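You operate a simulated robot arm through the tools that you are given. There is no shell and no other tool.

You are at the controls of a simulated two-armed robot. One attempt, no reset.

## Task
Take the pot that says "epoxy" from the top of the packing bench and put it on the upper shelf of the open cabinet. Put the teal lens marked "LOT 65" from the top of the goods counter on the low shelf of the tall rack and the teal lens labelled "R200" on top of the clear case there. Take the orange mirror and put it on the top of the side bench. Put the silver iris on the top of the side bench. Open the door under the hood, take the clear bottle marked "alcohol" from the upper shelf under the hood and put it in the purple crate, then shut the hood. Do these in any order.

It is judged by the outcome, as a careful person would: the job done as asked, and still so three seconds after it is handed in. It fails if anything else is knocked over, pushed out of place, dropped, spilled or broken.

## Robot
Two 7-joint arms with fingered hands on one trunk, on a base that moves. Base frame: it is fixed to the floor where the robot stands at the start and does not move with it; the origin is under the middle of the robot, x ahead of it, y to its left, z up; the surface under the hand at the start is at about z = 86. Units: cm, degrees, N and s.
The left shoulder is at the start at [7, 16.2, 121], the right one opposite. With the tool pointing down near the work surface each hand reaches from about 34 to 82 cm from the robot's upright axis, wherever it stands, measured 20 degrees to its own side. Places, roughly: clear bottle [-100, -150, 50]; clear case [75, 625, 100]; door under the hood [-100, -140, 50]; green pot, grey pot [50, 0, 100]; low shelf of the tall rack [80, 550, 50]; orange mirror (7x7x18 cm) [-90, 30, 30]; purple crate (20x17x8 cm) [-90, 50, 90]; silver iris (7x6x18 cm) [-100, -20, 30]; teal lens [75, 625, 75]; top of the side bench [-120, 10, 80]; upper shelf of the open cabinet [-300, -200, 50]. Payload 4 kg a hand.
The TCP of each hand is the grasp point between the finger pads, 2.6 cm short of the fingertips. In the tool frame z runs along the fingers and y along their closing line. The gripper opens to 13.2 cm; its body begins 7.3 cm behind the TCP. The gripper is a hand of 4 fingers: y runs from the thumb to the fingers, the wrist lies at [0, 0, -22.4] in the tool frame, and closing takes about 1.5 s.
Orientation is that of the tool frame in the base frame, as a unit quaternion [w, x, y, z]. With the fingers straight down and closing along the base's y, the tool's x points along the base's -x, its y along +y and its z along -z.

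## Interface
- The arms move only by the tool apply_moves. It takes "left_deltas", "right_deltas" or both (then of equal length, played together; a hand with none holds still); each is a list of rows, each an object (a shift or turn left out is 0, a gripper value left out holds the last) with "translation": the shift along the tool's x, y, z in units of 100 mm (1.0 is 100 mm), a list of three; "delta_rot": the turn, a rotation vector about the tool's x, y, z in units of 90 degrees (1.0 is 90 degrees), a list of three. In form: [{"translation": [dx, dy, dz], "delta_rot": [ax, ay, az]}, ...]. A call has 1 to 20 rows; each row is the pose to reach, as a shift and turn from the pose commanded when the call began, along the tool's axes at that moment. "left_claw" and "right_claw" are, for a hand that has rows, the finger opening in cm, from 0 to 13.2, set as the call begins (left out, the last holds). A call with a number of a shift or a turn outside -1 to 1 is refused whole. A row lasts 0.2 s, in which the tool goes at most 5 cm and 8.6 degrees; a call with a longer step from one row to the next is refused whole, and so is a gripper value outside its range. Where a pose cannot be reached the arm comes as near as it can. A force on the tool above 40 N (or 10 N above the force at the start of the call, whichever is more), or a blocked arm, ends the call early, and 0.2 s more pass. The fingers move at their own pace (about 4.5 cm/s each) and stop on an object; they squeeze with about 33 N. The grip force told is the motor's: it shows also when the fingers shut on nothing. Time passes only in rows, and 0.2 s behind the last, so rows that repeat a pose let the fingers close. It gives the time, the measured TCP pose, the force on the tool (base axes), the opening and the grip force at its end, in the units of the frame above (readings bear some noise), with the torque about the TCP (base axes, N m) and any sound that the robot's microphone picked up.
- Cameras (640 x 400 px; columns grow to the right, rows downward): "scene" is now at [9.6, 3.81, 139.42]; the picture's right is [0.71, -0.70, -0.00], its down [-0.65, -0.67, -0.36] and it looks along [0.25, 0.26, -0.93] (base axes); focal length 214 px, centre (320, 200). "left" rides on the left gripper at [-7.3, 0.6, -9.4] in its tool frame; the picture's right is [-0.08, -1.00, 0.00], its down [0.78, -0.06, -0.62] and it looks along [0.61, -0.05, 0.79] (tool axes); focal length 230 px, centre (320, 200). "right" rides on the right gripper at [7.3, 0.6, -9.4] in its tool frame; the picture's right is [-0.08, 1.00, 0.00], its down [-0.79, -0.06, -0.62] and it looks along [-0.61, -0.05, 0.79] (tool axes); focal length 230 px, centre (320, 200). There is no depth. A picture from a camera that has moved, and an enlarged one, comes with that camera's place and axes in the base frame and with its lens. The place of the scene camera against the robot may be out by one fixed shift of up to 1.2 cm in any direction.
- snapshot(camera): a new picture of that camera. The clock stands still meanwhile.
- lift_body(by): slides the trunk up (or, below 0, down) by that many cm; the arms and the scene camera ride with it, the base frame stays. It gives what a move gives, with no picture.
- base_move(legs): drives the robot by 1 to 6 legs, each [ahead, left, turn to the left] in cm, cm and degrees, along the robot's own axes; the way and the turn of a leg run together, so that a leg with both is an arc; at most 150 cm and 180 degrees a leg. The arms and the cameras ride along, it lands a little off, and it stops where it bumps. It gives what a move gives.
- set_grasp(shape, hand): the hand has 4 fingers and takes this shape, open, in about a second: jaw (thumb against the fingers, like two jaws); tri (thumb and two fingers); tip (a fingertip pinch); poke (one finger out to press); point (the index stretched); flat (the hand flat); cup (the hand cupped); fist (a fist). The gripper value then closes the fingers along that shape, each until it touches; the sizes above hold for jaw. It gives what a move gives, with no picture.
- turn_head(pan, tilt): turns the head with the scene camera to pan (to the left, within 86 degrees either way) and tilt (down, from -29 to 69), counted from straight ahead of the robot. It gives what a move gives.
- enlarge(camera, box): a new picture of the part [left, top, right, bottom] of that camera's present view, enlarged. The clock stands still meanwhile.
- hand_in(): hands the job in; it is judged then, once.

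Places have to be worked out from the pictures, the camera data and where the tool is seen. Open the grippers and draw the arms clear of the work before you hand the job in, unless the task says otherwise.

The tools are called after ">>>" as name(argument=value, ...) on one line, values as JSON. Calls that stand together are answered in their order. apply_moves: Moves the arms, as the interface text tells. Its arguments: {"type":"object","properties":{"left_deltas":{"type":"array"},"left_claw":{"type":"number"},"right_deltas":{"type":"array"},"right_claw":{"type":"number"}},"required":[]} The other tools are called the same way: lift_body (by) moves the trunk up or down; set_grasp (shape, hand) gives the hand a shape; base_move (legs) drives the base; turn_head (pan, tilt) turns the head that bears the scene camera; snapshot (camera) takes a picture; enlarge (camera, box) takes an enlarged picture of a part of a camera's view; hand_in () hands the job in.

At the start:

```text
time_s: 0.0
left_tcp_pos: [39.24, 41.38, 124.15]
left_orientation: [0.0, 0.001, 1.0, -0.001]
left_ft_force: [1.0, 0.1, 0.2]
left_wrist_torque: [0.03, 0.01, 0.01]
left_finger_gap: 13.17
left_grip_force: 0.1
left_shape: jaw
right_tcp_pos: [54.4, 6.2, 112.66]
right_orientation: [0.0, 0.0, 1.0, 0.001]
right_ft_force: [0.2, 1.0, -0.1]
right_wrist_torque: [0.02, 0.01, 0.04]
right_finger_gap: 13.2
right_grip_force: 0.0
right_shape: jaw
trunk travel left (down, up): [-68.9, 25.1]
robot x, y, heading: [-0.07, -0.29, 0.1]
head pan, tilt (commanded): [45.6, 68.8]
```

scene: 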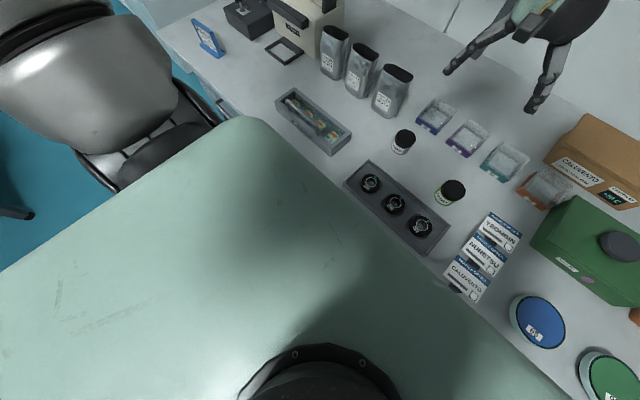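
right: 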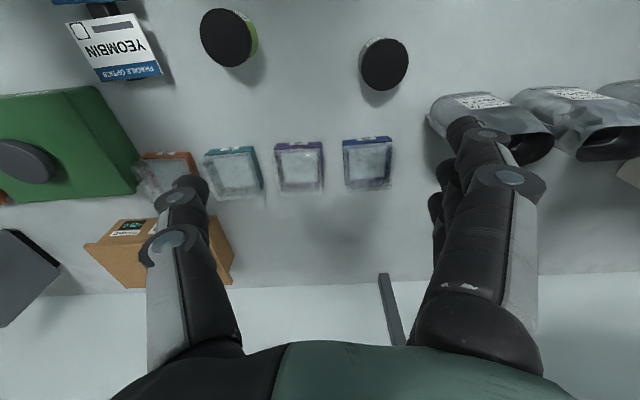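
left: 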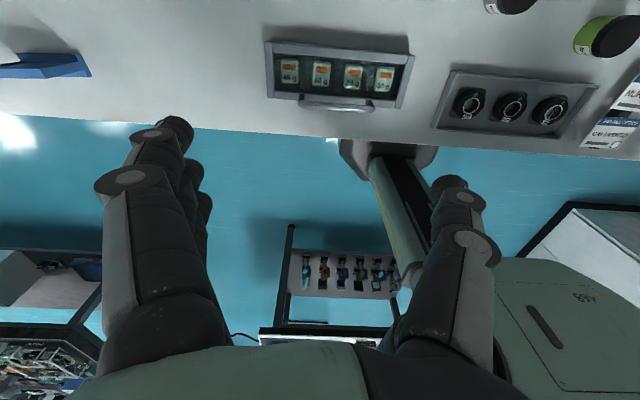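

I see two small black-lidded pots on the packing bench ahead. I'll enlarge the view on them to read their labels.

>>> enlarge(camera="scene", box=[370, 110, 490, 220])

>>> enlarge(camera="right", box=[180, 0, 440, 120])

```text
3.64 times, centred on (430, 165) of scene
camera zoom: at [9.6, 3.81, 139.42], right [0.71, -0.7, 0.0], down [-0.65, -0.67, -0.36], along [0.25, 0.26, -0.93], focal length 780 px, centre (-80, 327)
```

zoom: 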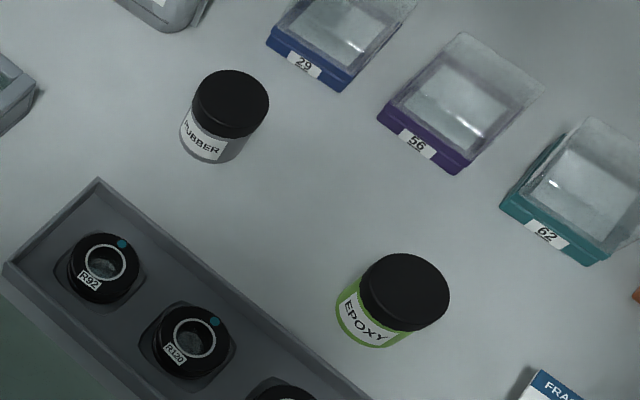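

```text
2.46 times, centred on (310, 60) of right
camera zoom: at [47.02, 6.8, 121.94], right [0.08, 1.0, 0.0], down [0.79, -0.06, 0.62], along [0.61, -0.05, -0.79], focal length 566 px, centre (345, 545)
```

zoom: 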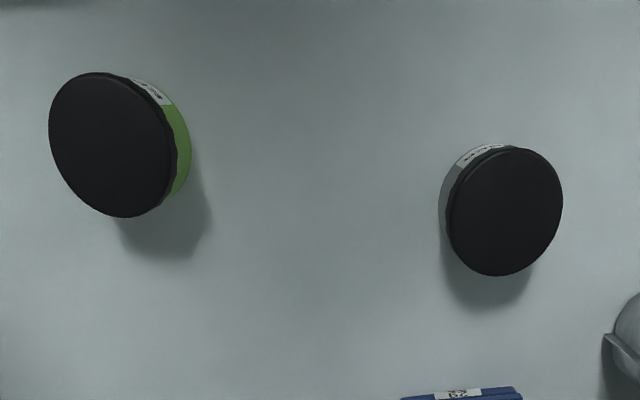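

The green pot reads "EPOXY", at about [47.5, -3, 86–92], and it is about 5.4 cm wide. Before I choose a grasp I'll look around the room with the head.

>>> turn_head(pan=80, tilt=15)

>>> snapshot(camera="scene")

>>> turn_head(pan=0, tilt=25)

>>> snapshot(camera="scene")

>>> turn_head(pan=-80, tilt=20)

>>> snapshot(camera="scene")

```text
time_s: 1.2
left_tcp_pos: [39.33, 41.33, 124.23]
left_orientation: [-0.001, 0.0, 1.0, 0.0]
left_ft_force: [0.5, 0.4, 0.5]
left_wrist_torque: [-0.04, 0.01, -0.02]
left_finger_gap: 13.17
left_grip_force: 0.0
left_shape: jaw
right_tcp_pos: [54.42, 6.23, 112.63]
right_orientation: [0.0, 0.0, 1.0, 0.0]
right_ft_force: [-0.3, -0.5, -0.9]
right_wrist_torque: [0.01, 0.0, 0.01]
right_finger_gap: 13.17
right_grip_force: 0.1
right_shape: jaw
trunk travel left (down, up): [-68.9, 25.1]
robot x, y, heading: [-0.06, -0.13, -0.2]
head pan, tilt (commanded): [80.0, 15.0]
```

```text
taken
camera scene: at [7.31, 9.04, 146.98], right [0.98, -0.17, 0.0], down [-0.05, -0.26, -0.97], along [0.17, 0.95, -0.26], focal length 214 px, centre (320, 200)
```

scene: 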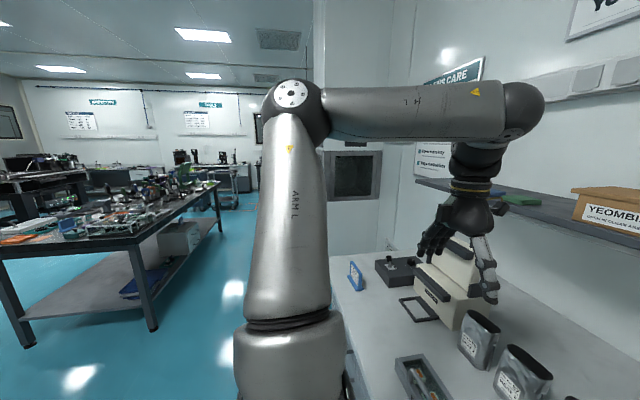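

```text
time_s: 2.8
left_tcp_pos: [39.26, 41.22, 124.22]
left_orientation: [0.0, 0.0, 1.0, 0.0]
left_ft_force: [0.2, 0.4, 0.0]
left_wrist_torque: [-0.01, 0.01, -0.01]
left_finger_gap: 13.18
left_grip_force: 0.1
left_shape: jaw
right_tcp_pos: [54.38, 6.24, 112.66]
right_orientation: [0.0, 0.0, 1.0, 0.0]
right_ft_force: [-0.6, -0.3, -0.5]
right_wrist_torque: [0.01, 0.0, 0.04]
right_finger_gap: 13.17
right_grip_force: 0.0
right_shape: jaw
trunk travel left (down, up): [-68.9, 25.1]
robot x, y, heading: [-0.2, -0.09, 0.1]
head pan, tilt (commanded): [0.0, 25.0]
```

```text
taken
camera scene: at [14.89, -0.16, 145.37], right [0.0, -1.0, 0.0], down [-0.42, 0.0, -0.91], along [0.91, 0.0, -0.42], focal length 214 px, centre (320, 200)
```

scene: 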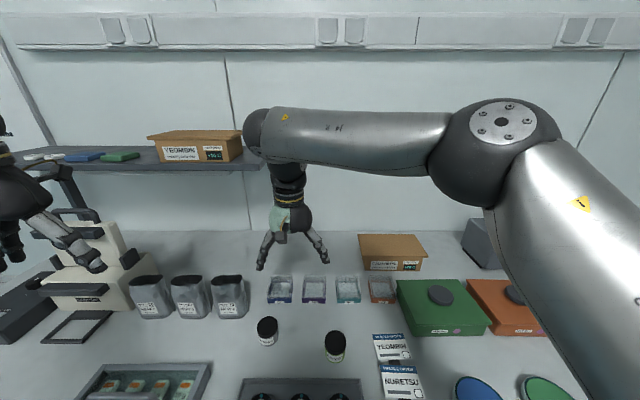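

```text
time_s: 4.3
left_tcp_pos: [39.21, 41.14, 124.19]
left_orientation: [-0.001, 0.001, 1.0, 0.001]
left_ft_force: [-0.1, 0.0, 0.6]
left_wrist_torque: [0.02, -0.03, 0.03]
left_finger_gap: 13.17
left_grip_force: 0.1
left_shape: jaw
right_tcp_pos: [54.34, 6.28, 112.52]
right_orientation: [0.0, 0.0, 1.0, -0.001]
right_ft_force: [0.0, 0.3, -0.9]
right_wrist_torque: [0.02, 0.02, 0.02]
right_finger_gap: 13.16
right_grip_force: 0.0
right_shape: jaw
trunk travel left (down, up): [-68.9, 25.1]
robot x, y, heading: [0.33, -0.14, -0.0]
head pan, tilt (commanded): [-80.0, 20.0]
```

```text
taken
camera scene: at [7.3, -9.33, 146.18], right [-0.98, -0.17, 0.0], down [-0.06, 0.34, -0.94], along [0.16, -0.93, -0.34], focal length 214 px, centre (320, 200)
```

scene: 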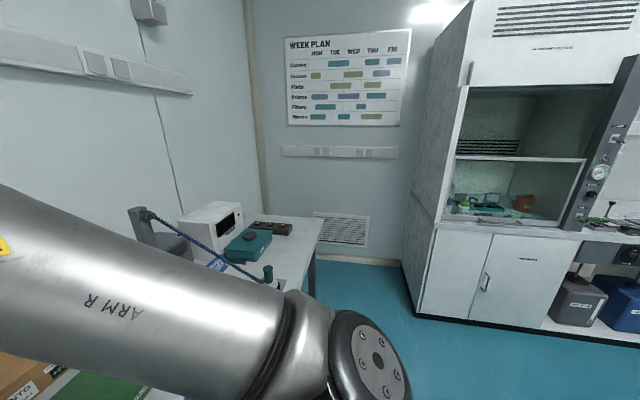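

The bench, side bench, hood and wall layout are now visible. The left hand's camera sits on top when the hand points forward, so I'll use the left hand for shelf placing. First I'll shift the base right so the pot falls in the left arm's sector.

>>> base_move(legs=[[0, -20, 0]])

>>> turn_head(pan=10, tilt=55)

>>> snapshot(camera="scene")

```text
time_s: 5.9
left_tcp_pos: [39.27, 21.54, 124.14]
left_orientation: [-0.001, -0.002, 1.0, -0.001]
left_ft_force: [0.7, 0.3, -0.8]
left_wrist_torque: [-0.08, -0.01, 0.01]
left_finger_gap: 13.16
left_grip_force: 0.0
left_shape: jaw
right_tcp_pos: [54.36, -13.44, 112.48]
right_orientation: [0.0, -0.001, 1.0, -0.001]
right_ft_force: [-0.3, -0.2, -0.1]
right_wrist_torque: [-0.02, 0.0, 0.02]
right_finger_gap: 13.21
right_grip_force: 0.0
right_shape: jaw
trunk travel left (down, up): [-68.9, 25.1]
robot x, y, heading: [-0.3, -20.07, 0.0]
head pan, tilt (commanded): [-80.0, 20.0]
```

```text
time_s: 7.5
left_tcp_pos: [39.32, 21.39, 124.09]
left_orientation: [0.0, -0.001, 1.0, 0.0]
left_ft_force: [0.3, -0.5, 0.6]
left_wrist_torque: [0.01, 0.0, -0.01]
left_finger_gap: 13.16
left_grip_force: 0.0
left_shape: jaw
right_tcp_pos: [54.38, -13.62, 112.52]
right_orientation: [0.0, -0.001, 1.0, 0.0]
right_ft_force: [0.1, -1.3, 0.1]
right_wrist_torque: [0.0, -0.03, -0.01]
right_finger_gap: 13.17
right_grip_force: 0.1
right_shape: jaw
trunk travel left (down, up): [-68.9, 25.1]
robot x, y, heading: [-0.22, -19.88, 0.0]
head pan, tilt (commanded): [10.0, 55.0]
```

```text
taken
camera scene: at [12.79, -18.81, 140.97], right [0.17, -0.98, 0.0], down [-0.81, -0.14, -0.57], along [0.56, 0.1, -0.82], focal length 214 px, centre (320, 200)
```

scene: 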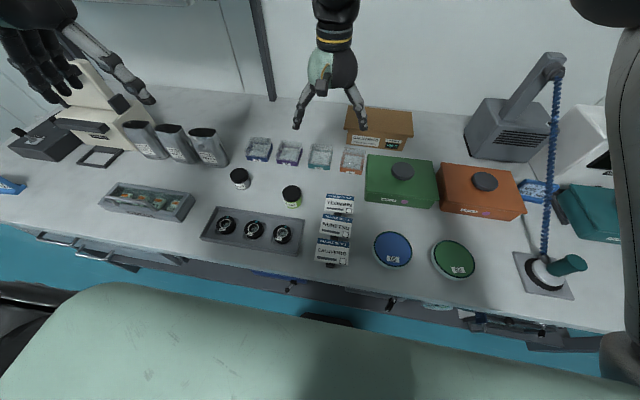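

The view is clear: the pot's neighbours are the RUBBER pot to its left and the small card boxes to its right. I'll move the right hand aside to the right while the left hand tilts 45° forward and moves over toward the pot.

>>> apply_moves(left_deltas=[{"translation": [0, -0.16, 0], "delta_rot": [0, -0.083, 0]}, {"translation": [0, -0.33, 0], "delta_rot": [0, -0.167, 0]}, {"translation": [0, -0.5, 0], "delta_rot": [0, -0.25, 0]}, {"translation": [0, -0.66, 0], "delta_rot": [0, -0.333, 0]}, {"translation": [0, -0.83, 0], "delta_rot": [0, -0.417, 0]}, {"translation": [0, -1, 0], "delta_rot": [0, -0.5, 0]}], right_deltas=[{"translation": [0.13, -0.16, -0.08]}, {"translation": [0.26, -0.33, -0.16]}, {"translation": [0.4, -0.5, -0.25]}, {"translation": [0.53, -0.66, -0.33]}, {"translation": [0.66, -0.83, -0.41]}, {"translation": [0.8, -1, -0.5]}], left_claw=10)

>>> apply_moves(left_deltas=[{"translation": [0.1, -0.3, 0.1]}, {"translation": [0.2, -0.6, 0.2]}, {"translation": [0.3, -0.9, 0.3]}, {"translation": [0.354, -1, 0.354]}], right_deltas=[{"translation": [0.1, -0.3, 0]}, {"translation": [0.2, -0.6, 0]}, {"translation": [0.3, -0.9, 0]}, {"translation": [0.4, -1, 0]}])

>>> snapshot(camera="left")

>>> snapshot(camera="scene")

```text
time_s: 8.9
left_tcp_pos: [39.82, 11.37, 124.43]
left_orientation: [0.363, 0.011, 0.932, 0.006]
left_ft_force: [-0.7, 0.3, 0.5]
left_wrist_torque: [0.0, -0.01, 0.01]
left_finger_gap: 10.02
left_grip_force: 0.1
left_shape: jaw
left hand out of reach, approached as far as the arm can: row 6
right_tcp_pos: [46.51, -23.77, 117.53]
right_orientation: [0.0, -0.001, 1.0, 0.0]
right_ft_force: [0.3, 0.1, -0.4]
right_wrist_torque: [-0.03, 0.03, 0.0]
right_finger_gap: 13.19
right_grip_force: 0.1
right_shape: jaw
trunk travel left (down, up): [-68.9, 25.1]
robot x, y, heading: [0.4, -19.79, -0.1]
head pan, tilt (commanded): [10.0, 55.0]
```

```text
time_s: 9.9
left_tcp_pos: [42.67, 2.11, 124.36]
left_orientation: [0.383, 0.0, 0.924, 0.0]
left_ft_force: [0.3, 0.3, 0.3]
left_wrist_torque: [-0.03, 0.01, 0.01]
left_finger_gap: 10.02
left_grip_force: 0.1
left_shape: jaw
left hand out of reach, approached as far as the arm can: row 1, 2, 3, 4
right_tcp_pos: [42.29, -33.62, 117.58]
right_orientation: [0.0, 0.0, 1.0, 0.0]
right_ft_force: [-1.1, 0.3, 0.0]
right_wrist_torque: [-0.01, -0.03, -0.03]
right_finger_gap: 13.19
right_grip_force: 0.1
right_shape: jaw
trunk travel left (down, up): [-68.9, 25.1]
robot x, y, heading: [0.19, -20.14, -0.1]
head pan, tilt (commanded): [10.0, 55.0]
```

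```text
taken
camera left: at [41.23, 2.8, 136.3], right [0.06, -1.0, 0.05], down [-0.99, -0.06, -0.12], along [0.12, -0.05, -0.99], focal length 230 px, centre (320, 200)
```

left: 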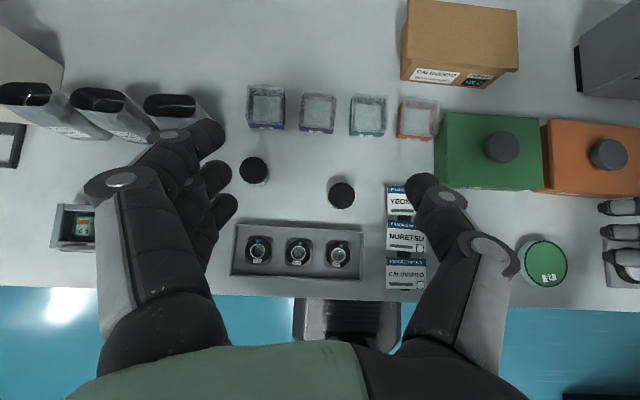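

```text
taken
camera scene: at [12.76, -18.97, 140.97], right [0.17, -0.98, 0.0], down [-0.81, -0.14, -0.57], along [0.56, 0.1, -0.82], focal length 214 px, centre (320, 200)
```

scene: 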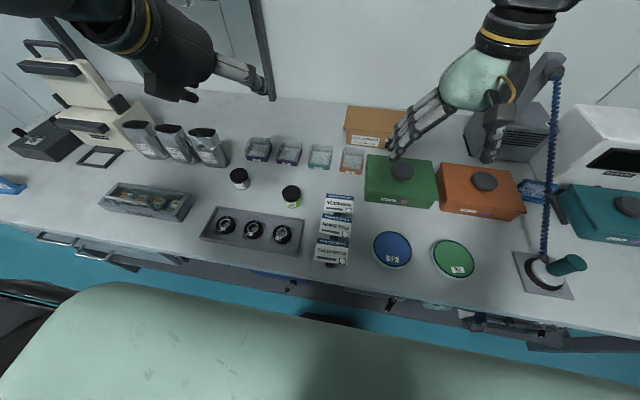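

Both cameras place the pot near [47.8, -3.5]. The tilted left arm is too close to its shoulder here, so I'll back the base up about 18 cm.

>>> base_move(legs=[[-18, 0, 0]])

>>> apply_moves(left_deltas=[{"translation": [0.0, -0.1, 0.3]}, {"translation": [0, -0.2, 0.6]}, {"translation": [0, -0.3, 0.9]}, {"translation": [0, -0.4, 1.0]}])

>>> snapshot(camera="left")

```text
time_s: 11.4
left_tcp_pos: [24.93, 2.46, 124.41]
left_orientation: [0.382, -0.002, 0.924, 0.001]
left_ft_force: [0.2, 1.2, 0.0]
left_wrist_torque: [-0.01, 0.0, -0.01]
left_finger_gap: 10.01
left_grip_force: 0.1
left_shape: jaw
right_tcp_pos: [24.75, -33.41, 117.5]
right_orientation: [-0.002, 0.0, 1.0, 0.0]
right_ft_force: [-0.4, -0.5, 0.1]
right_wrist_torque: [0.0, 0.03, -0.01]
right_finger_gap: 13.18
right_grip_force: 0.1
right_shape: jaw
trunk travel left (down, up): [-68.9, 25.1]
robot x, y, heading: [-17.85, -20.0, 0.1]
head pan, tilt (commanded): [10.0, 55.0]
```

```text
time_s: 12.4
left_tcp_pos: [31.85, -1.79, 117.29]
left_orientation: [0.382, -0.001, 0.924, 0.001]
left_ft_force: [0.0, 0.2, -0.6]
left_wrist_torque: [-0.01, 0.01, 0.0]
left_finger_gap: 10.04
left_grip_force: 0.1
left_shape: jaw
right_tcp_pos: [24.54, -33.55, 117.56]
right_orientation: [-0.001, -0.001, 1.0, 0.0]
right_ft_force: [0.3, 0.6, 0.2]
right_wrist_torque: [0.01, 0.0, 0.0]
right_finger_gap: 13.2
right_grip_force: 0.0
right_shape: jaw
trunk travel left (down, up): [-68.9, 25.1]
robot x, y, heading: [-18.21, -19.76, 0.1]
head pan, tilt (commanded): [10.0, 55.0]
```

```text
taken
camera left: at [30.5, -1.07, 128.95], right [0.06, -1.0, 0.06], down [-0.99, -0.06, -0.12], along [0.12, -0.05, -0.99], focal length 230 px, centre (320, 200)
```

left: 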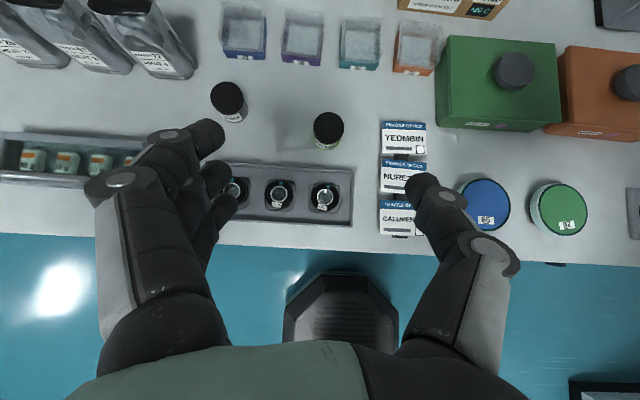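

The pot is confirmed at about [47.5, -3.7] with the lid top near z 92. I'll advance the left hand along its axis until it's above the pot, then check the view.

>>> apply_moves(left_deltas=[{"translation": [0.0, -0.05, 0.3]}, {"translation": [0, -0.1, 0.6]}, {"translation": [0, -0.15, 0.9]}, {"translation": [0, -0.19, 1.0]}])

>>> apply_moves(left_deltas=[{"translation": [0.0, 0, 0.3]}, {"translation": [0, 0, 0.6]}, {"translation": [0, 0, 0.9]}, {"translation": [0, 0, 1.0]}])

>>> snapshot(camera="left")

>>> snapshot(camera="scene")

```text
time_s: 13.4
left_tcp_pos: [38.99, -3.54, 110.17]
left_orientation: [0.382, -0.001, 0.924, 0.0]
left_ft_force: [0.8, 0.9, -0.1]
left_wrist_torque: [-0.04, -0.03, 0.0]
left_finger_gap: 10.04
left_grip_force: 0.1
left_shape: jaw
right_tcp_pos: [24.57, -33.55, 117.64]
right_orientation: [0.0, -0.001, 1.0, 0.0]
right_ft_force: [1.1, 0.3, 0.3]
right_wrist_torque: [-0.01, 0.01, -0.03]
right_finger_gap: 13.21
right_grip_force: 0.0
right_shape: jaw
trunk travel left (down, up): [-68.9, 25.1]
robot x, y, heading: [-17.97, -20.11, -0.0]
head pan, tilt (commanded): [10.0, 55.0]
```

```text
time_s: 14.4
left_tcp_pos: [45.88, -3.52, 103.03]
left_orientation: [0.382, -0.001, 0.924, 0.0]
left_ft_force: [-0.1, -0.1, -0.2]
left_wrist_torque: [-0.04, -0.01, -0.01]
left_finger_gap: 10.01
left_grip_force: 0.1
left_shape: jaw
right_tcp_pos: [24.56, -33.56, 117.6]
right_orientation: [-0.001, -0.001, 1.0, 0.0]
right_ft_force: [0.5, -0.2, -0.3]
right_wrist_torque: [-0.02, -0.02, 0.01]
right_finger_gap: 13.16
right_grip_force: 0.1
right_shape: jaw
trunk travel left (down, up): [-68.9, 25.1]
robot x, y, heading: [-17.61, -19.76, 0.3]
head pan, tilt (commanded): [10.0, 55.0]
```

```text
taken
camera left: at [44.49, -2.85, 114.86], right [0.06, -1.0, 0.05], down [-0.99, -0.06, -0.12], along [0.12, -0.05, -0.99], focal length 230 px, centre (320, 200)
```

left: 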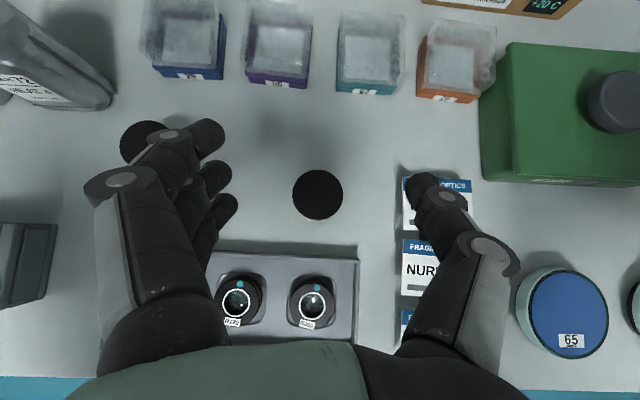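

```text
taken
camera scene: at [-5.15, -18.84, 140.96], right [0.18, -0.98, 0.0], down [-0.81, -0.14, -0.57], along [0.56, 0.1, -0.82], focal length 214 px, centre (320, 200)
```

scene: 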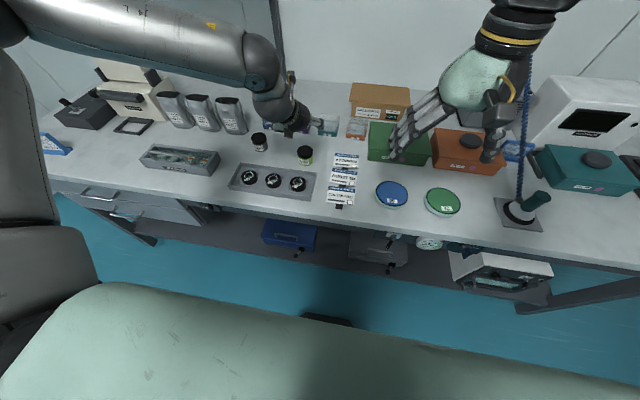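

The pot is centred between the fingers, with clearance to its neighbours on both sides. I'll descend vertically to mid-height on the pot in two stages.

>>> apply_moves(left_deltas=[{"translation": [0.16, -0.01, 0.21]}, {"translation": [0.33, -0.02, 0.42]}, {"translation": [0.49, -0.03, 0.63]}, {"translation": [0.6, -0.03, 0.78]}])

>>> snapshot(camera="left")

```text
time_s: 15.4
left_tcp_pos: [46.64, -2.41, 94.22]
left_orientation: [0.383, 0.0, 0.924, -0.001]
left_ft_force: [-0.6, 0.4, 0.0]
left_wrist_torque: [-0.02, 0.0, 0.02]
left_finger_gap: 10.01
left_grip_force: 0.1
left_shape: jaw
left hand out of reach, approached as far as the arm can: row 3, 4
right_tcp_pos: [24.57, -33.68, 117.55]
right_orientation: [-0.001, -0.001, 1.0, -0.001]
right_ft_force: [-0.3, 0.1, -0.3]
right_wrist_torque: [-0.03, 0.01, 0.02]
right_finger_gap: 13.19
right_grip_force: 0.0
right_shape: jaw
trunk travel left (down, up): [-68.9, 25.1]
robot x, y, heading: [-17.76, -20.25, -0.3]
head pan, tilt (commanded): [10.0, 55.0]
```

```text
taken
camera left: at [45.2, -1.72, 106.0], right [0.06, -1.0, 0.06], down [-0.99, -0.06, -0.12], along [0.12, -0.05, -0.99], focal length 230 px, centre (320, 200)
```

left: 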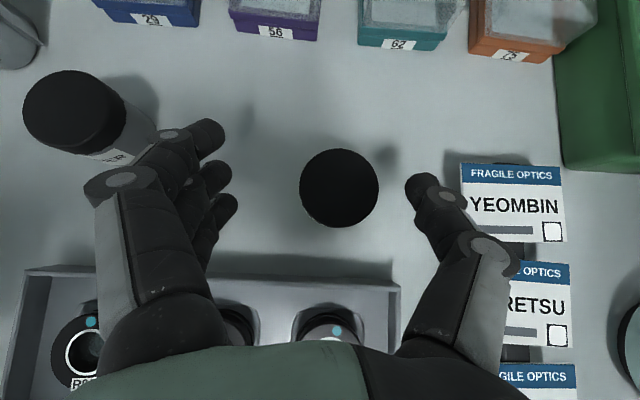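

The arm hits its reach limit at this trunk height, stopping at [46.6, -2.4, 94.2]. I'll raise the hand back above the pot and descend with the trunk instead.

>>> apply_moves(left_deltas=[{"translation": [-0.18, 0.0, -0.16]}, {"translation": [-0.36, 0.0, -0.33]}, {"translation": [-0.54, 0.0, -0.5]}, {"translation": [-0.72, 0.0, -0.66]}, {"translation": [-0.72, 0.0, -0.66]}])

>>> lift_body(by=-7)

>>> snapshot(camera="left")

```text
time_s: 16.6
left_tcp_pos: [47.01, -2.43, 104.12]
left_orientation: [0.382, -0.001, 0.924, 0.001]
left_ft_force: [0.4, 0.1, -1.1]
left_wrist_torque: [-0.01, 0.0, 0.03]
left_finger_gap: 10.01
left_grip_force: 0.0
left_shape: jaw
right_tcp_pos: [24.47, -33.51, 117.67]
right_orientation: [-0.001, -0.001, 1.0, 0.0]
right_ft_force: [-0.3, 0.4, 0.0]
right_wrist_torque: [-0.01, 0.0, 0.0]
right_finger_gap: 13.19
right_grip_force: 0.0
right_shape: jaw
trunk travel left (down, up): [-68.9, 25.1]
robot x, y, heading: [-17.7, -19.85, 0.2]
head pan, tilt (commanded): [10.0, 55.0]
```

```text
time_s: 17.7
left_tcp_pos: [46.99, -2.47, 97.08]
left_orientation: [0.383, -0.002, 0.924, 0.001]
left_ft_force: [-0.2, -0.3, 0.3]
left_wrist_torque: [-0.03, -0.05, -0.04]
left_finger_gap: 10.0
left_grip_force: 0.0
left_shape: jaw
right_tcp_pos: [24.56, -33.43, 110.58]
right_orientation: [0.0, -0.002, 1.0, 0.0]
right_ft_force: [-0.7, -0.9, 0.5]
right_wrist_torque: [0.01, -0.03, 0.0]
right_finger_gap: 13.2
right_grip_force: 0.0
right_shape: jaw
trunk travel left (down, up): [-61.9, 32.1]
robot x, y, heading: [-18.26, -19.99, 0.3]
head pan, tilt (commanded): [10.0, 55.0]
```

```text
taken
camera left: at [45.53, -1.73, 108.93], right [0.06, -1.0, 0.06], down [-0.99, -0.06, -0.12], along [0.12, -0.05, -0.99], focal length 230 px, centre (320, 200)
```

left: 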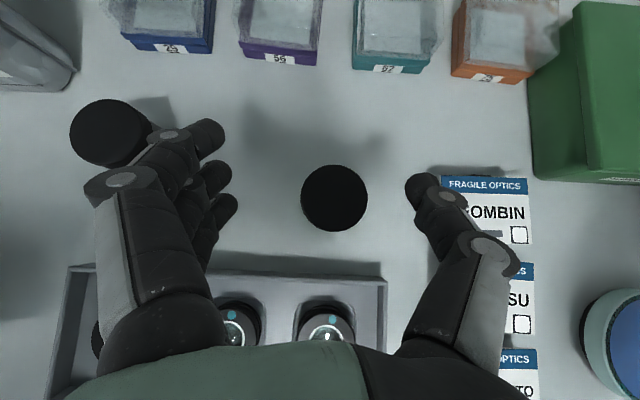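

The TCP is now 1.2 cm left of the pot's centre at z 97. I'll correct sideways, then lower the trunk to grasp height and look again.

>>> apply_moves(left_deltas=[{"translation": [-0.03, -0.06, 0.03]}, {"translation": [-0.05, -0.13, 0.05]}, {"translation": [-0.05, -0.13, 0.05]}])

>>> lift_body(by=-4)

>>> snapshot(camera="left")

>>> snapshot(camera="scene")

```text
time_s: 18.5
left_tcp_pos: [47.68, -3.63, 97.01]
left_orientation: [0.383, -0.002, 0.924, 0.001]
left_ft_force: [0.4, -0.2, -0.2]
left_wrist_torque: [-0.03, 0.02, -0.02]
left_finger_gap: 10.02
left_grip_force: 0.0
left_shape: jaw
right_tcp_pos: [24.61, -33.51, 110.68]
right_orientation: [-0.001, -0.001, 1.0, 0.0]
right_ft_force: [-1.3, -0.2, -0.6]
right_wrist_torque: [-0.02, -0.03, 0.03]
right_finger_gap: 13.2
right_grip_force: 0.0
right_shape: jaw
trunk travel left (down, up): [-61.9, 32.1]
robot x, y, heading: [-18.18, -19.72, 0.2]
head pan, tilt (commanded): [10.0, 55.0]
```

```text
time_s: 19.4
left_tcp_pos: [47.68, -3.74, 93.07]
left_orientation: [0.383, -0.001, 0.924, 0.0]
left_ft_force: [0.2, 0.1, -0.3]
left_wrist_torque: [-0.01, 0.03, -0.01]
left_finger_gap: 10.02
left_grip_force: 0.0
left_shape: jaw
right_tcp_pos: [24.58, -33.53, 106.77]
right_orientation: [-0.001, -0.001, 1.0, 0.0]
right_ft_force: [-0.1, -0.1, 0.0]
right_wrist_torque: [0.0, -0.03, 0.01]
right_finger_gap: 13.18
right_grip_force: 0.0
right_shape: jaw
trunk travel left (down, up): [-57.9, 36.1]
robot x, y, heading: [-18.23, -19.81, -0.0]
head pan, tilt (commanded): [10.0, 55.0]
```

```text
taken
camera left: at [46.26, -3.04, 104.9], right [0.06, -1.0, 0.06], down [-0.99, -0.06, -0.12], along [0.12, -0.05, -0.99], focal length 230 px, centre (320, 200)
```

left: 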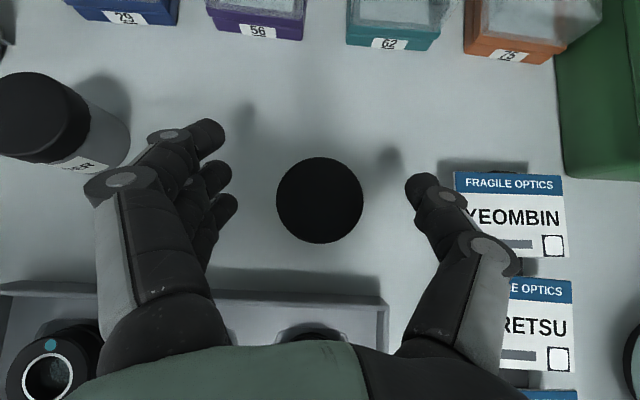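

```text
taken
camera scene: at [-5.24, -18.85, 129.97], right [0.18, -0.98, 0.0], down [-0.81, -0.14, -0.57], along [0.56, 0.1, -0.82], focal length 214 px, centre (320, 200)
```

scene: 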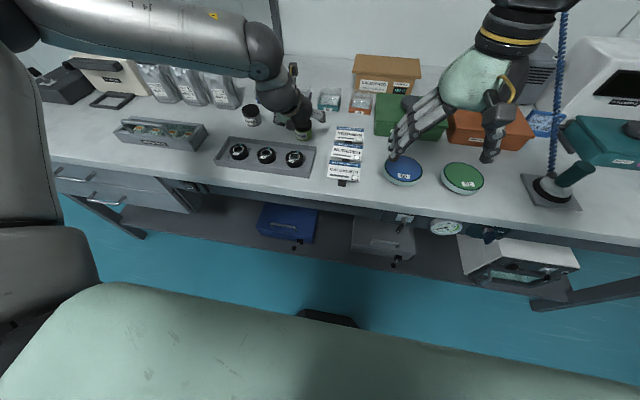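

The pot is centred between thumb and fingers. I'll lower 3.3 cm more and close on it.

>>> lift_body(by=-3.3)

>>> apply_moves(left_deltas=[{"translation": [0, 0, 0]}, {"translation": [0, 0, 0]}, {"translation": [0, 0, 0]}, {"translation": [0, 0, 0]}, {"translation": [0, 0, 0]}, {"translation": [0, 0, 0]}, {"translation": [0, 0, 0]}, {"translation": [0, 0, 0]}], left_claw=3)

>>> snapshot(camera="left")

```text
time_s: 20.1
left_tcp_pos: [47.71, -3.69, 89.85]
left_orientation: [0.382, -0.001, 0.924, 0.001]
left_ft_force: [-0.9, -1.5, 5.0]
left_wrist_torque: [0.25, 0.09, 0.05]
left_finger_gap: 10.03
left_grip_force: 0.0
left_shape: jaw
right_tcp_pos: [24.4, -33.55, 103.42]
right_orientation: [0.001, -0.001, 1.0, 0.0]
right_ft_force: [-0.2, 0.6, -0.1]
right_wrist_torque: [0.0, 0.0, -0.04]
right_finger_gap: 13.18
right_grip_force: 0.0
right_shape: jaw
trunk travel left (down, up): [-54.6, 39.4]
robot x, y, heading: [-17.74, -19.99, 0.0]
head pan, tilt (commanded): [10.0, 55.0]
```

```text
time_s: 21.9
left_tcp_pos: [47.66, -3.76, 89.77]
left_orientation: [0.384, -0.001, 0.923, 0.0]
left_ft_force: [1.2, 1.7, 9.8]
left_wrist_torque: [0.44, 0.0, -0.06]
left_finger_gap: 4.06
left_grip_force: 33.2
left_shape: jaw
right_tcp_pos: [24.39, -33.5, 103.35]
right_orientation: [-0.001, -0.001, 1.0, 0.0]
right_ft_force: [-0.2, -0.7, -0.1]
right_wrist_torque: [-0.03, -0.02, 0.01]
right_finger_gap: 13.19
right_grip_force: 0.0
right_shape: jaw
trunk travel left (down, up): [-54.6, 39.4]
robot x, y, heading: [-17.67, -19.8, 0.2]
head pan, tilt (commanded): [10.0, 55.0]
```

```text
taken
camera left: at [46.22, -3.02, 101.66], right [0.06, -1.0, 0.06], down [-0.99, -0.06, -0.12], along [0.12, -0.05, -0.99], focal length 230 px, centre (320, 200)
```

left: 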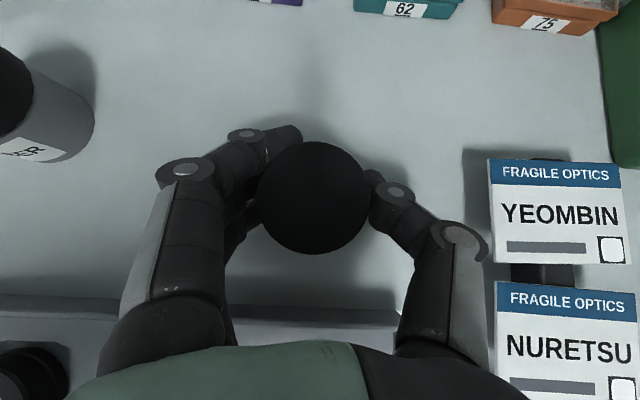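

Grip force is 33 N at a 4 cm gap, and the upward force suggests a finger is touching the table. I'll lift with the trunk and check.

>>> lift_body(by=4)

>>> snapshot(camera="left")

>>> snapshot(camera="scene")

```text
time_s: 22.8
left_tcp_pos: [47.88, -3.73, 93.57]
left_orientation: [0.382, -0.002, 0.924, 0.001]
left_ft_force: [0.1, 0.7, -1.5]
left_wrist_torque: [-0.01, 0.02, -0.01]
left_finger_gap: 4.0
left_grip_force: 33.2
left_shape: jaw
right_tcp_pos: [24.53, -33.58, 107.24]
right_orientation: [-0.001, 0.0, 1.0, -0.001]
right_ft_force: [0.0, -0.1, 0.4]
right_wrist_torque: [0.01, 0.01, 0.02]
right_finger_gap: 13.19
right_grip_force: 0.0
right_shape: jaw
trunk travel left (down, up): [-58.6, 35.4]
robot x, y, heading: [-17.45, -20.0, -0.1]
head pan, tilt (commanded): [10.0, 55.0]
```

```text
taken
camera left: at [46.34, -3.04, 105.48], right [0.06, -1.0, 0.06], down [-0.99, -0.06, -0.12], along [0.12, -0.05, -0.99], focal length 230 px, centre (320, 200)
```

left: 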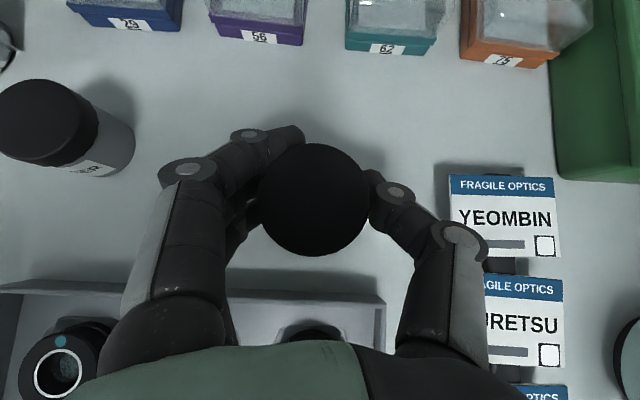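

```text
taken
camera scene: at [-5.12, -18.84, 130.65], right [0.18, -0.98, 0.0], down [-0.81, -0.14, -0.57], along [0.56, 0.1, -0.82], focal length 214 px, centre (320, 200)
```

scene: 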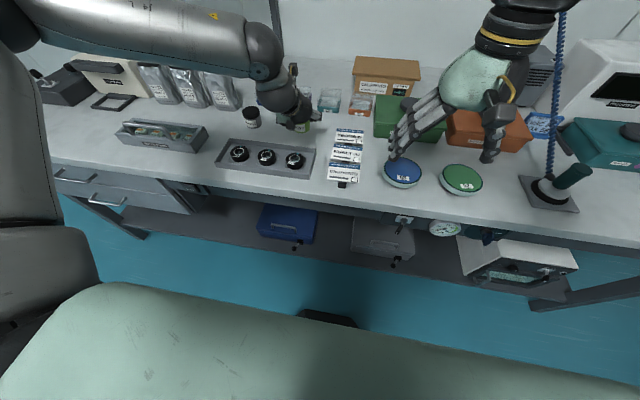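

The pot is held and clear of the bench. I'll raise the trunk, pull the left hand in and back off so I can turn and look around.

>>> lift_body(by=14)

>>> base_move(legs=[[-17, 0, 0]])

>>> apply_moves(left_deltas=[{"translation": [0.2, 0, -0.2]}, {"translation": [0.4, 0.0, -0.4]}, {"translation": [0.6, 0.0, -0.6]}, {"translation": [0.8, 0.0, -0.8]}, {"translation": [1, 0.0, -1]}])

>>> turn_head(pan=-86, tilt=25)

>>> snapshot(camera="scene")

```text
time_s: 24.4
left_tcp_pos: [47.64, -3.8, 107.64]
left_orientation: [0.382, -0.001, 0.924, 0.0]
left_ft_force: [-0.4, -0.7, -0.8]
left_wrist_torque: [0.03, -0.01, -0.01]
left_finger_gap: 4.02
left_grip_force: 32.9
left_shape: jaw
right_tcp_pos: [24.67, -33.54, 121.3]
right_orientation: [-0.001, -0.001, 1.0, -0.001]
right_ft_force: [0.3, -0.4, 0.8]
right_wrist_torque: [0.02, 0.02, 0.0]
right_finger_gap: 13.21
right_grip_force: 0.0
right_shape: jaw
trunk travel left (down, up): [-72.6, 21.4]
robot x, y, heading: [-18.05, -20.21, -0.1]
head pan, tilt (commanded): [10.0, 55.0]
```

```text
time_s: 25.9
left_tcp_pos: [30.93, -3.96, 107.47]
left_orientation: [0.381, 0.0, 0.925, 0.0]
left_ft_force: [0.2, -0.4, -0.3]
left_wrist_torque: [0.02, 0.05, -0.04]
left_finger_gap: 3.99
left_grip_force: 33.1
left_shape: jaw
right_tcp_pos: [7.75, -33.68, 121.2]
right_orientation: [-0.002, 0.001, 1.0, 0.0]
right_ft_force: [0.3, 0.2, -1.0]
right_wrist_torque: [0.02, 0.03, 0.0]
right_finger_gap: 13.18
right_grip_force: 0.0
right_shape: jaw
trunk travel left (down, up): [-72.6, 21.4]
robot x, y, heading: [-34.63, -19.9, 0.1]
head pan, tilt (commanded): [10.0, 55.0]
```

```text
time_s: 27.1
left_tcp_pos: [16.72, -3.91, 107.83]
left_orientation: [0.383, 0.0, 0.924, 0.0]
left_ft_force: [0.0, 0.1, 0.3]
left_wrist_torque: [0.01, -0.04, 0.03]
left_finger_gap: 4.0
left_grip_force: 33.0
left_shape: jaw
right_tcp_pos: [7.41, -33.75, 121.32]
right_orientation: [0.0, 0.0, 1.0, 0.0]
right_ft_force: [0.1, -0.2, -0.2]
right_wrist_torque: [0.0, -0.03, 0.01]
right_finger_gap: 13.19
right_grip_force: 0.1
right_shape: jaw
trunk travel left (down, up): [-72.6, 21.4]
robot x, y, heading: [-34.73, -19.98, -0.1]
head pan, tilt (commanded): [10.0, 55.0]
```

```text
time_s: 28.8
left_tcp_pos: [16.82, -3.97, 107.82]
left_orientation: [0.382, 0.0, 0.924, 0.0]
left_ft_force: [0.3, 1.2, -0.9]
left_wrist_torque: [0.01, 0.01, 0.01]
left_finger_gap: 3.96
left_grip_force: 33.1
left_shape: jaw
right_tcp_pos: [7.52, -33.72, 121.36]
right_orientation: [0.0, 0.001, 1.0, 0.0]
right_ft_force: [0.3, 0.1, -0.5]
right_wrist_torque: [0.0, 0.01, 0.02]
right_finger_gap: 13.22
right_grip_force: 0.2
right_shape: jaw
trunk travel left (down, up): [-72.6, 21.4]
robot x, y, heading: [-35.17, -20.21, -0.2]
head pan, tilt (commanded): [-85.9, 25.0]
```

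```text
taken
camera scene: at [-28.6, -29.32, 149.07], right [-1.0, -0.07, 0.0], down [-0.03, 0.42, -0.91], along [0.06, -0.9, -0.42], focal length 214 px, centre (320, 200)
```

scene: 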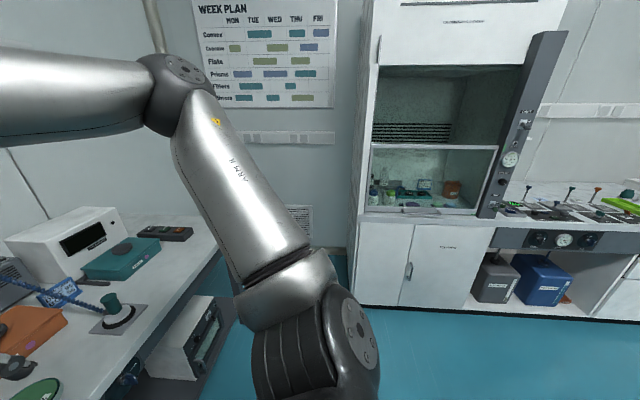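

The hood front lies along y ≈ -150. I'll turn right in place by 60° and look at what is behind me before turning further.

>>> base_move(legs=[[0, 0, -50]])

>>> turn_head(pan=-80, tilt=30)

>>> snapshot(camera="scene")

```text
time_s: 31.4
left_tcp_pos: [11.04, -48.59, 107.69]
left_orientation: [0.347, 0.386, 0.84, -0.159]
left_ft_force: [0.0, 0.7, -1.5]
left_wrist_torque: [0.03, 0.02, 0.02]
left_finger_gap: 3.96
left_grip_force: 33.0
left_shape: jaw
right_tcp_pos: [-17.69, -61.02, 121.27]
right_orientation: [-0.001, 0.418, 0.909, 0.001]
right_ft_force: [-0.5, -0.7, -0.8]
right_wrist_torque: [-0.01, -0.04, -0.01]
right_finger_gap: 13.19
right_grip_force: 0.1
right_shape: jaw
trunk travel left (down, up): [-72.6, 21.4]
robot x, y, heading: [-35.11, -19.57, -49.6]
head pan, tilt (commanded): [-85.9, 25.0]
```

```text
time_s: 32.1
left_tcp_pos: [10.91, -48.63, 107.76]
left_orientation: [0.347, 0.386, 0.84, -0.16]
left_ft_force: [0.4, -0.8, -1.0]
left_wrist_torque: [-0.01, -0.02, 0.04]
left_finger_gap: 4.01
left_grip_force: 33.2
left_shape: jaw
right_tcp_pos: [-17.76, -61.04, 121.31]
right_orientation: [0.0, 0.418, 0.908, 0.0]
right_ft_force: [-0.1, 0.4, -1.0]
right_wrist_torque: [0.03, 0.0, -0.01]
right_finger_gap: 13.19
right_grip_force: 0.0
right_shape: jaw
trunk travel left (down, up): [-72.6, 21.4]
robot x, y, heading: [-34.77, -19.4, -49.1]
head pan, tilt (commanded): [-80.0, 30.0]
```

```text
taken
camera scene: at [-36.75, -30.94, 148.27], right [-0.77, 0.64, 0.0], down [0.32, 0.39, -0.87], along [-0.55, -0.67, -0.5], focal length 214 px, centre (320, 200)
```

scene: 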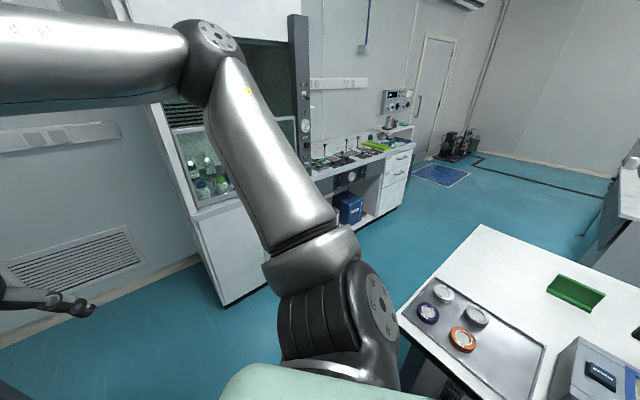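

The side bench top's near corner is at about (-82, -45). I'll enlarge the region where the open cabinet should be.

>>> enlarge(camera="scene", box=[300, 80, 480, 230])

```text
2.67 times, centred on (390, 155) of scene
camera zoom: at [-36.75, -30.94, 148.27], right [-0.77, 0.64, 0.0], down [0.32, 0.39, -0.87], along [-0.55, -0.67, -0.5], focal length 572 px, centre (133, 320)
```

zoom: 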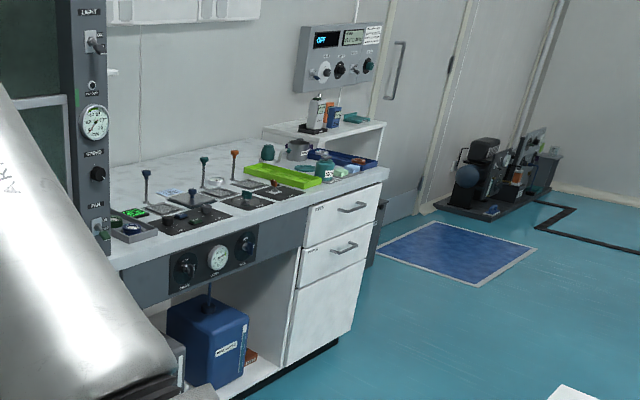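

The unit past the drawers looks like the open cabinet. I'll drive to about (-35, -80), then turn toward the aisle between the hood and the side bench.

>>> base_move(legs=[[45, -39, 0], [0, 0, -85]])

>>> turn_head(pan=0, tilt=25)

>>> snapshot(camera="scene")

>>> turn_head(pan=-70, tilt=30)

>>> snapshot(camera="scene")

```text
time_s: 39.1
left_tcp_pos: [-60.26, -127.18, 107.79]
left_orientation: [0.147, 0.853, 0.356, -0.352]
left_ft_force: [0.0, -0.6, -1.4]
left_wrist_torque: [0.0, 0.01, 0.0]
left_finger_gap: 3.96
left_grip_force: 32.8
left_shape: jaw
right_tcp_pos: [-74.86, -99.68, 121.25]
right_orientation: [0.0, 0.923, 0.384, 0.001]
right_ft_force: [0.0, 0.1, 0.8]
right_wrist_torque: [0.03, -0.03, -0.02]
right_finger_gap: 13.2
right_grip_force: 0.1
right_shape: jaw
trunk travel left (down, up): [-72.6, 21.4]
robot x, y, heading: [-35.47, -79.64, -134.8]
head pan, tilt (commanded): [-80.0, 30.0]
```

```text
time_s: 40.6
left_tcp_pos: [-60.23, -127.24, 107.78]
left_orientation: [0.147, 0.853, 0.355, -0.353]
left_ft_force: [0.0, 0.6, -0.5]
left_wrist_torque: [0.03, -0.02, -0.01]
left_finger_gap: 3.96
left_grip_force: 33.2
left_shape: jaw
right_tcp_pos: [-74.96, -99.6, 121.38]
right_orientation: [0.0, 0.923, 0.385, 0.002]
right_ft_force: [-0.2, 0.6, -0.6]
right_wrist_torque: [0.0, -0.01, -0.01]
right_finger_gap: 13.16
right_grip_force: 0.0
right_shape: jaw
trunk travel left (down, up): [-72.6, 21.4]
robot x, y, heading: [-35.45, -79.5, -134.9]
head pan, tilt (commanded): [0.0, 25.0]
```

```text
taken
camera scene: at [-44.69, -89.44, 149.06], right [-0.71, 0.71, 0.0], down [0.3, 0.3, -0.91], along [-0.64, -0.64, -0.42], focal length 214 px, centre (320, 200)
```

scene: 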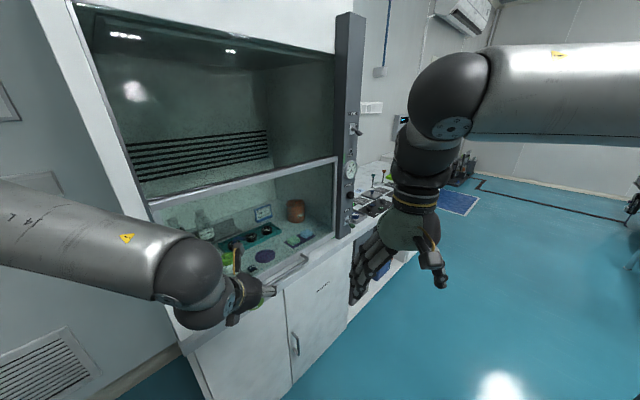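

```text
time_s: 42.0
left_tcp_pos: [-60.36, -127.15, 107.85]
left_orientation: [0.147, 0.853, 0.356, -0.351]
left_ft_force: [-0.6, 0.0, -0.1]
left_wrist_torque: [0.02, -0.03, -0.02]
left_finger_gap: 3.95
left_grip_force: 32.7
left_shape: jaw
right_tcp_pos: [-74.77, -99.54, 121.33]
right_orientation: [0.0, 0.923, 0.384, 0.001]
right_ft_force: [-0.6, 0.7, 0.3]
right_wrist_torque: [0.0, -0.03, 0.03]
right_finger_gap: 13.19
right_grip_force: 0.1
right_shape: jaw
trunk travel left (down, up): [-72.6, 21.4]
robot x, y, heading: [-35.69, -79.41, -134.6]
head pan, tilt (commanded): [-70.0, 30.0]
```

```text
taken
camera scene: at [-46.4, -79.12, 148.27], right [0.42, 0.91, 0.0], down [0.45, -0.21, -0.87], along [-0.79, 0.36, -0.5], focal length 214 px, centre (320, 200)
```

scene: 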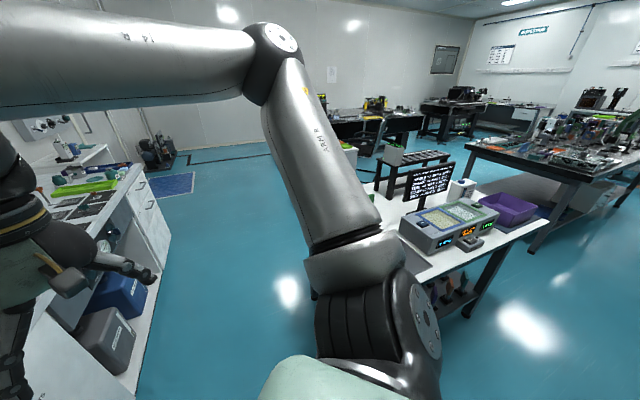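

The aisle to the west is open. I'll turn to face -x and advance along the aisle centre at y ≈ -92, staying clear of both the hood and the side bench.

>>> base_move(legs=[[0, 0, -45], [0, 12, 0], [80, 0, 0]])

>>> turn_head(pan=30, tilt=30)

>>> snapshot(camera="scene")

>>> turn_head(pan=-75, tilt=40)

>>> snapshot(camera="scene")

```text
time_s: 49.2
left_tcp_pos: [-167.55, -106.59, 107.95]
left_orientation: [-0.002, 0.924, -0.005, -0.382]
left_ft_force: [1.6, 0.2, -0.6]
left_wrist_torque: [0.05, 0.01, 0.0]
left_finger_gap: 3.95
left_grip_force: 32.8
left_shape: jaw
right_tcp_pos: [-158.06, -76.89, 121.38]
right_orientation: [0.0, 1.0, -0.006, 0.001]
right_ft_force: [-0.1, 0.2, -0.7]
right_wrist_torque: [-0.01, 0.01, -0.02]
right_finger_gap: 13.19
right_grip_force: 0.0
right_shape: jaw
trunk travel left (down, up): [-72.6, 21.4]
robot x, y, heading: [-115.61, -90.88, 179.4]
head pan, tilt (commanded): [-70.0, 30.0]
```

```text
time_s: 51.0
left_tcp_pos: [-167.58, -106.59, 107.85]
left_orientation: [-0.001, 0.924, -0.003, -0.382]
left_ft_force: [-0.2, 0.3, -1.0]
left_wrist_torque: [-0.01, -0.01, -0.04]
left_finger_gap: 3.96
left_grip_force: 32.9
left_shape: jaw
right_tcp_pos: [-157.95, -76.87, 121.31]
right_orientation: [0.0, 1.0, -0.005, 0.001]
right_ft_force: [0.4, 0.5, -0.3]
right_wrist_torque: [0.03, -0.01, 0.02]
right_finger_gap: 13.18
right_grip_force: 0.0
right_shape: jaw
trunk travel left (down, up): [-72.6, 21.4]
robot x, y, heading: [-115.94, -91.15, 179.4]
head pan, tilt (commanded): [30.0, 30.0]
```

```text
taken
camera scene: at [-128.01, -95.63, 148.27], right [-0.49, 0.87, 0.0], down [0.44, 0.24, -0.87], along [-0.75, -0.42, -0.5], focal length 214 px, centre (320, 200)
```

scene: 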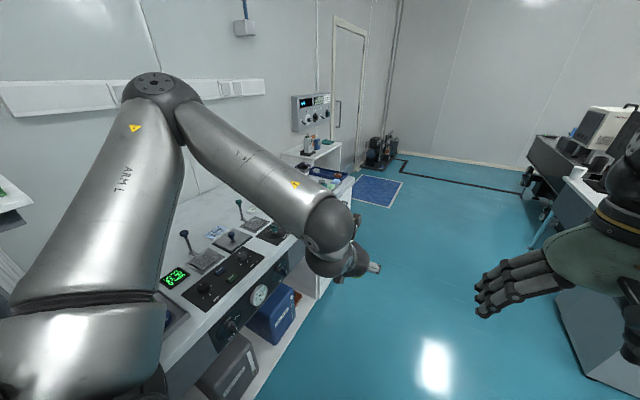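

```text
time_s: 52.8
left_tcp_pos: [-167.54, -106.72, 107.77]
left_orientation: [-0.002, 0.924, -0.004, -0.382]
left_ft_force: [-0.6, 0.3, -1.0]
left_wrist_torque: [0.01, -0.01, -0.02]
left_finger_gap: 3.95
left_grip_force: 33.0
left_shape: jaw
right_tcp_pos: [-158.03, -76.96, 121.3]
right_orientation: [0.001, 1.0, -0.005, 0.0]
right_ft_force: [0.1, 0.5, 0.4]
right_wrist_torque: [0.02, 0.03, 0.01]
right_finger_gap: 13.21
right_grip_force: 0.1
right_shape: jaw
trunk travel left (down, up): [-72.6, 21.4]
robot x, y, heading: [-115.68, -91.41, 179.5]
head pan, tilt (commanded): [-75.0, 40.0]
```

```text
taken
camera scene: at [-122.24, -82.96, 146.74], right [0.97, 0.25, 0.0], down [0.16, -0.62, -0.77], along [-0.19, 0.74, -0.64], focal length 214 px, centre (320, 200)
```

scene: 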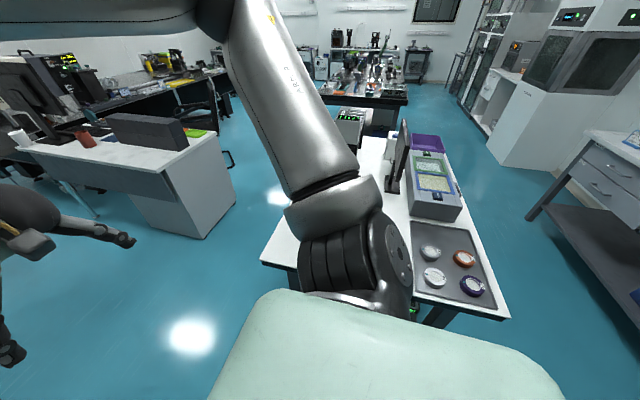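

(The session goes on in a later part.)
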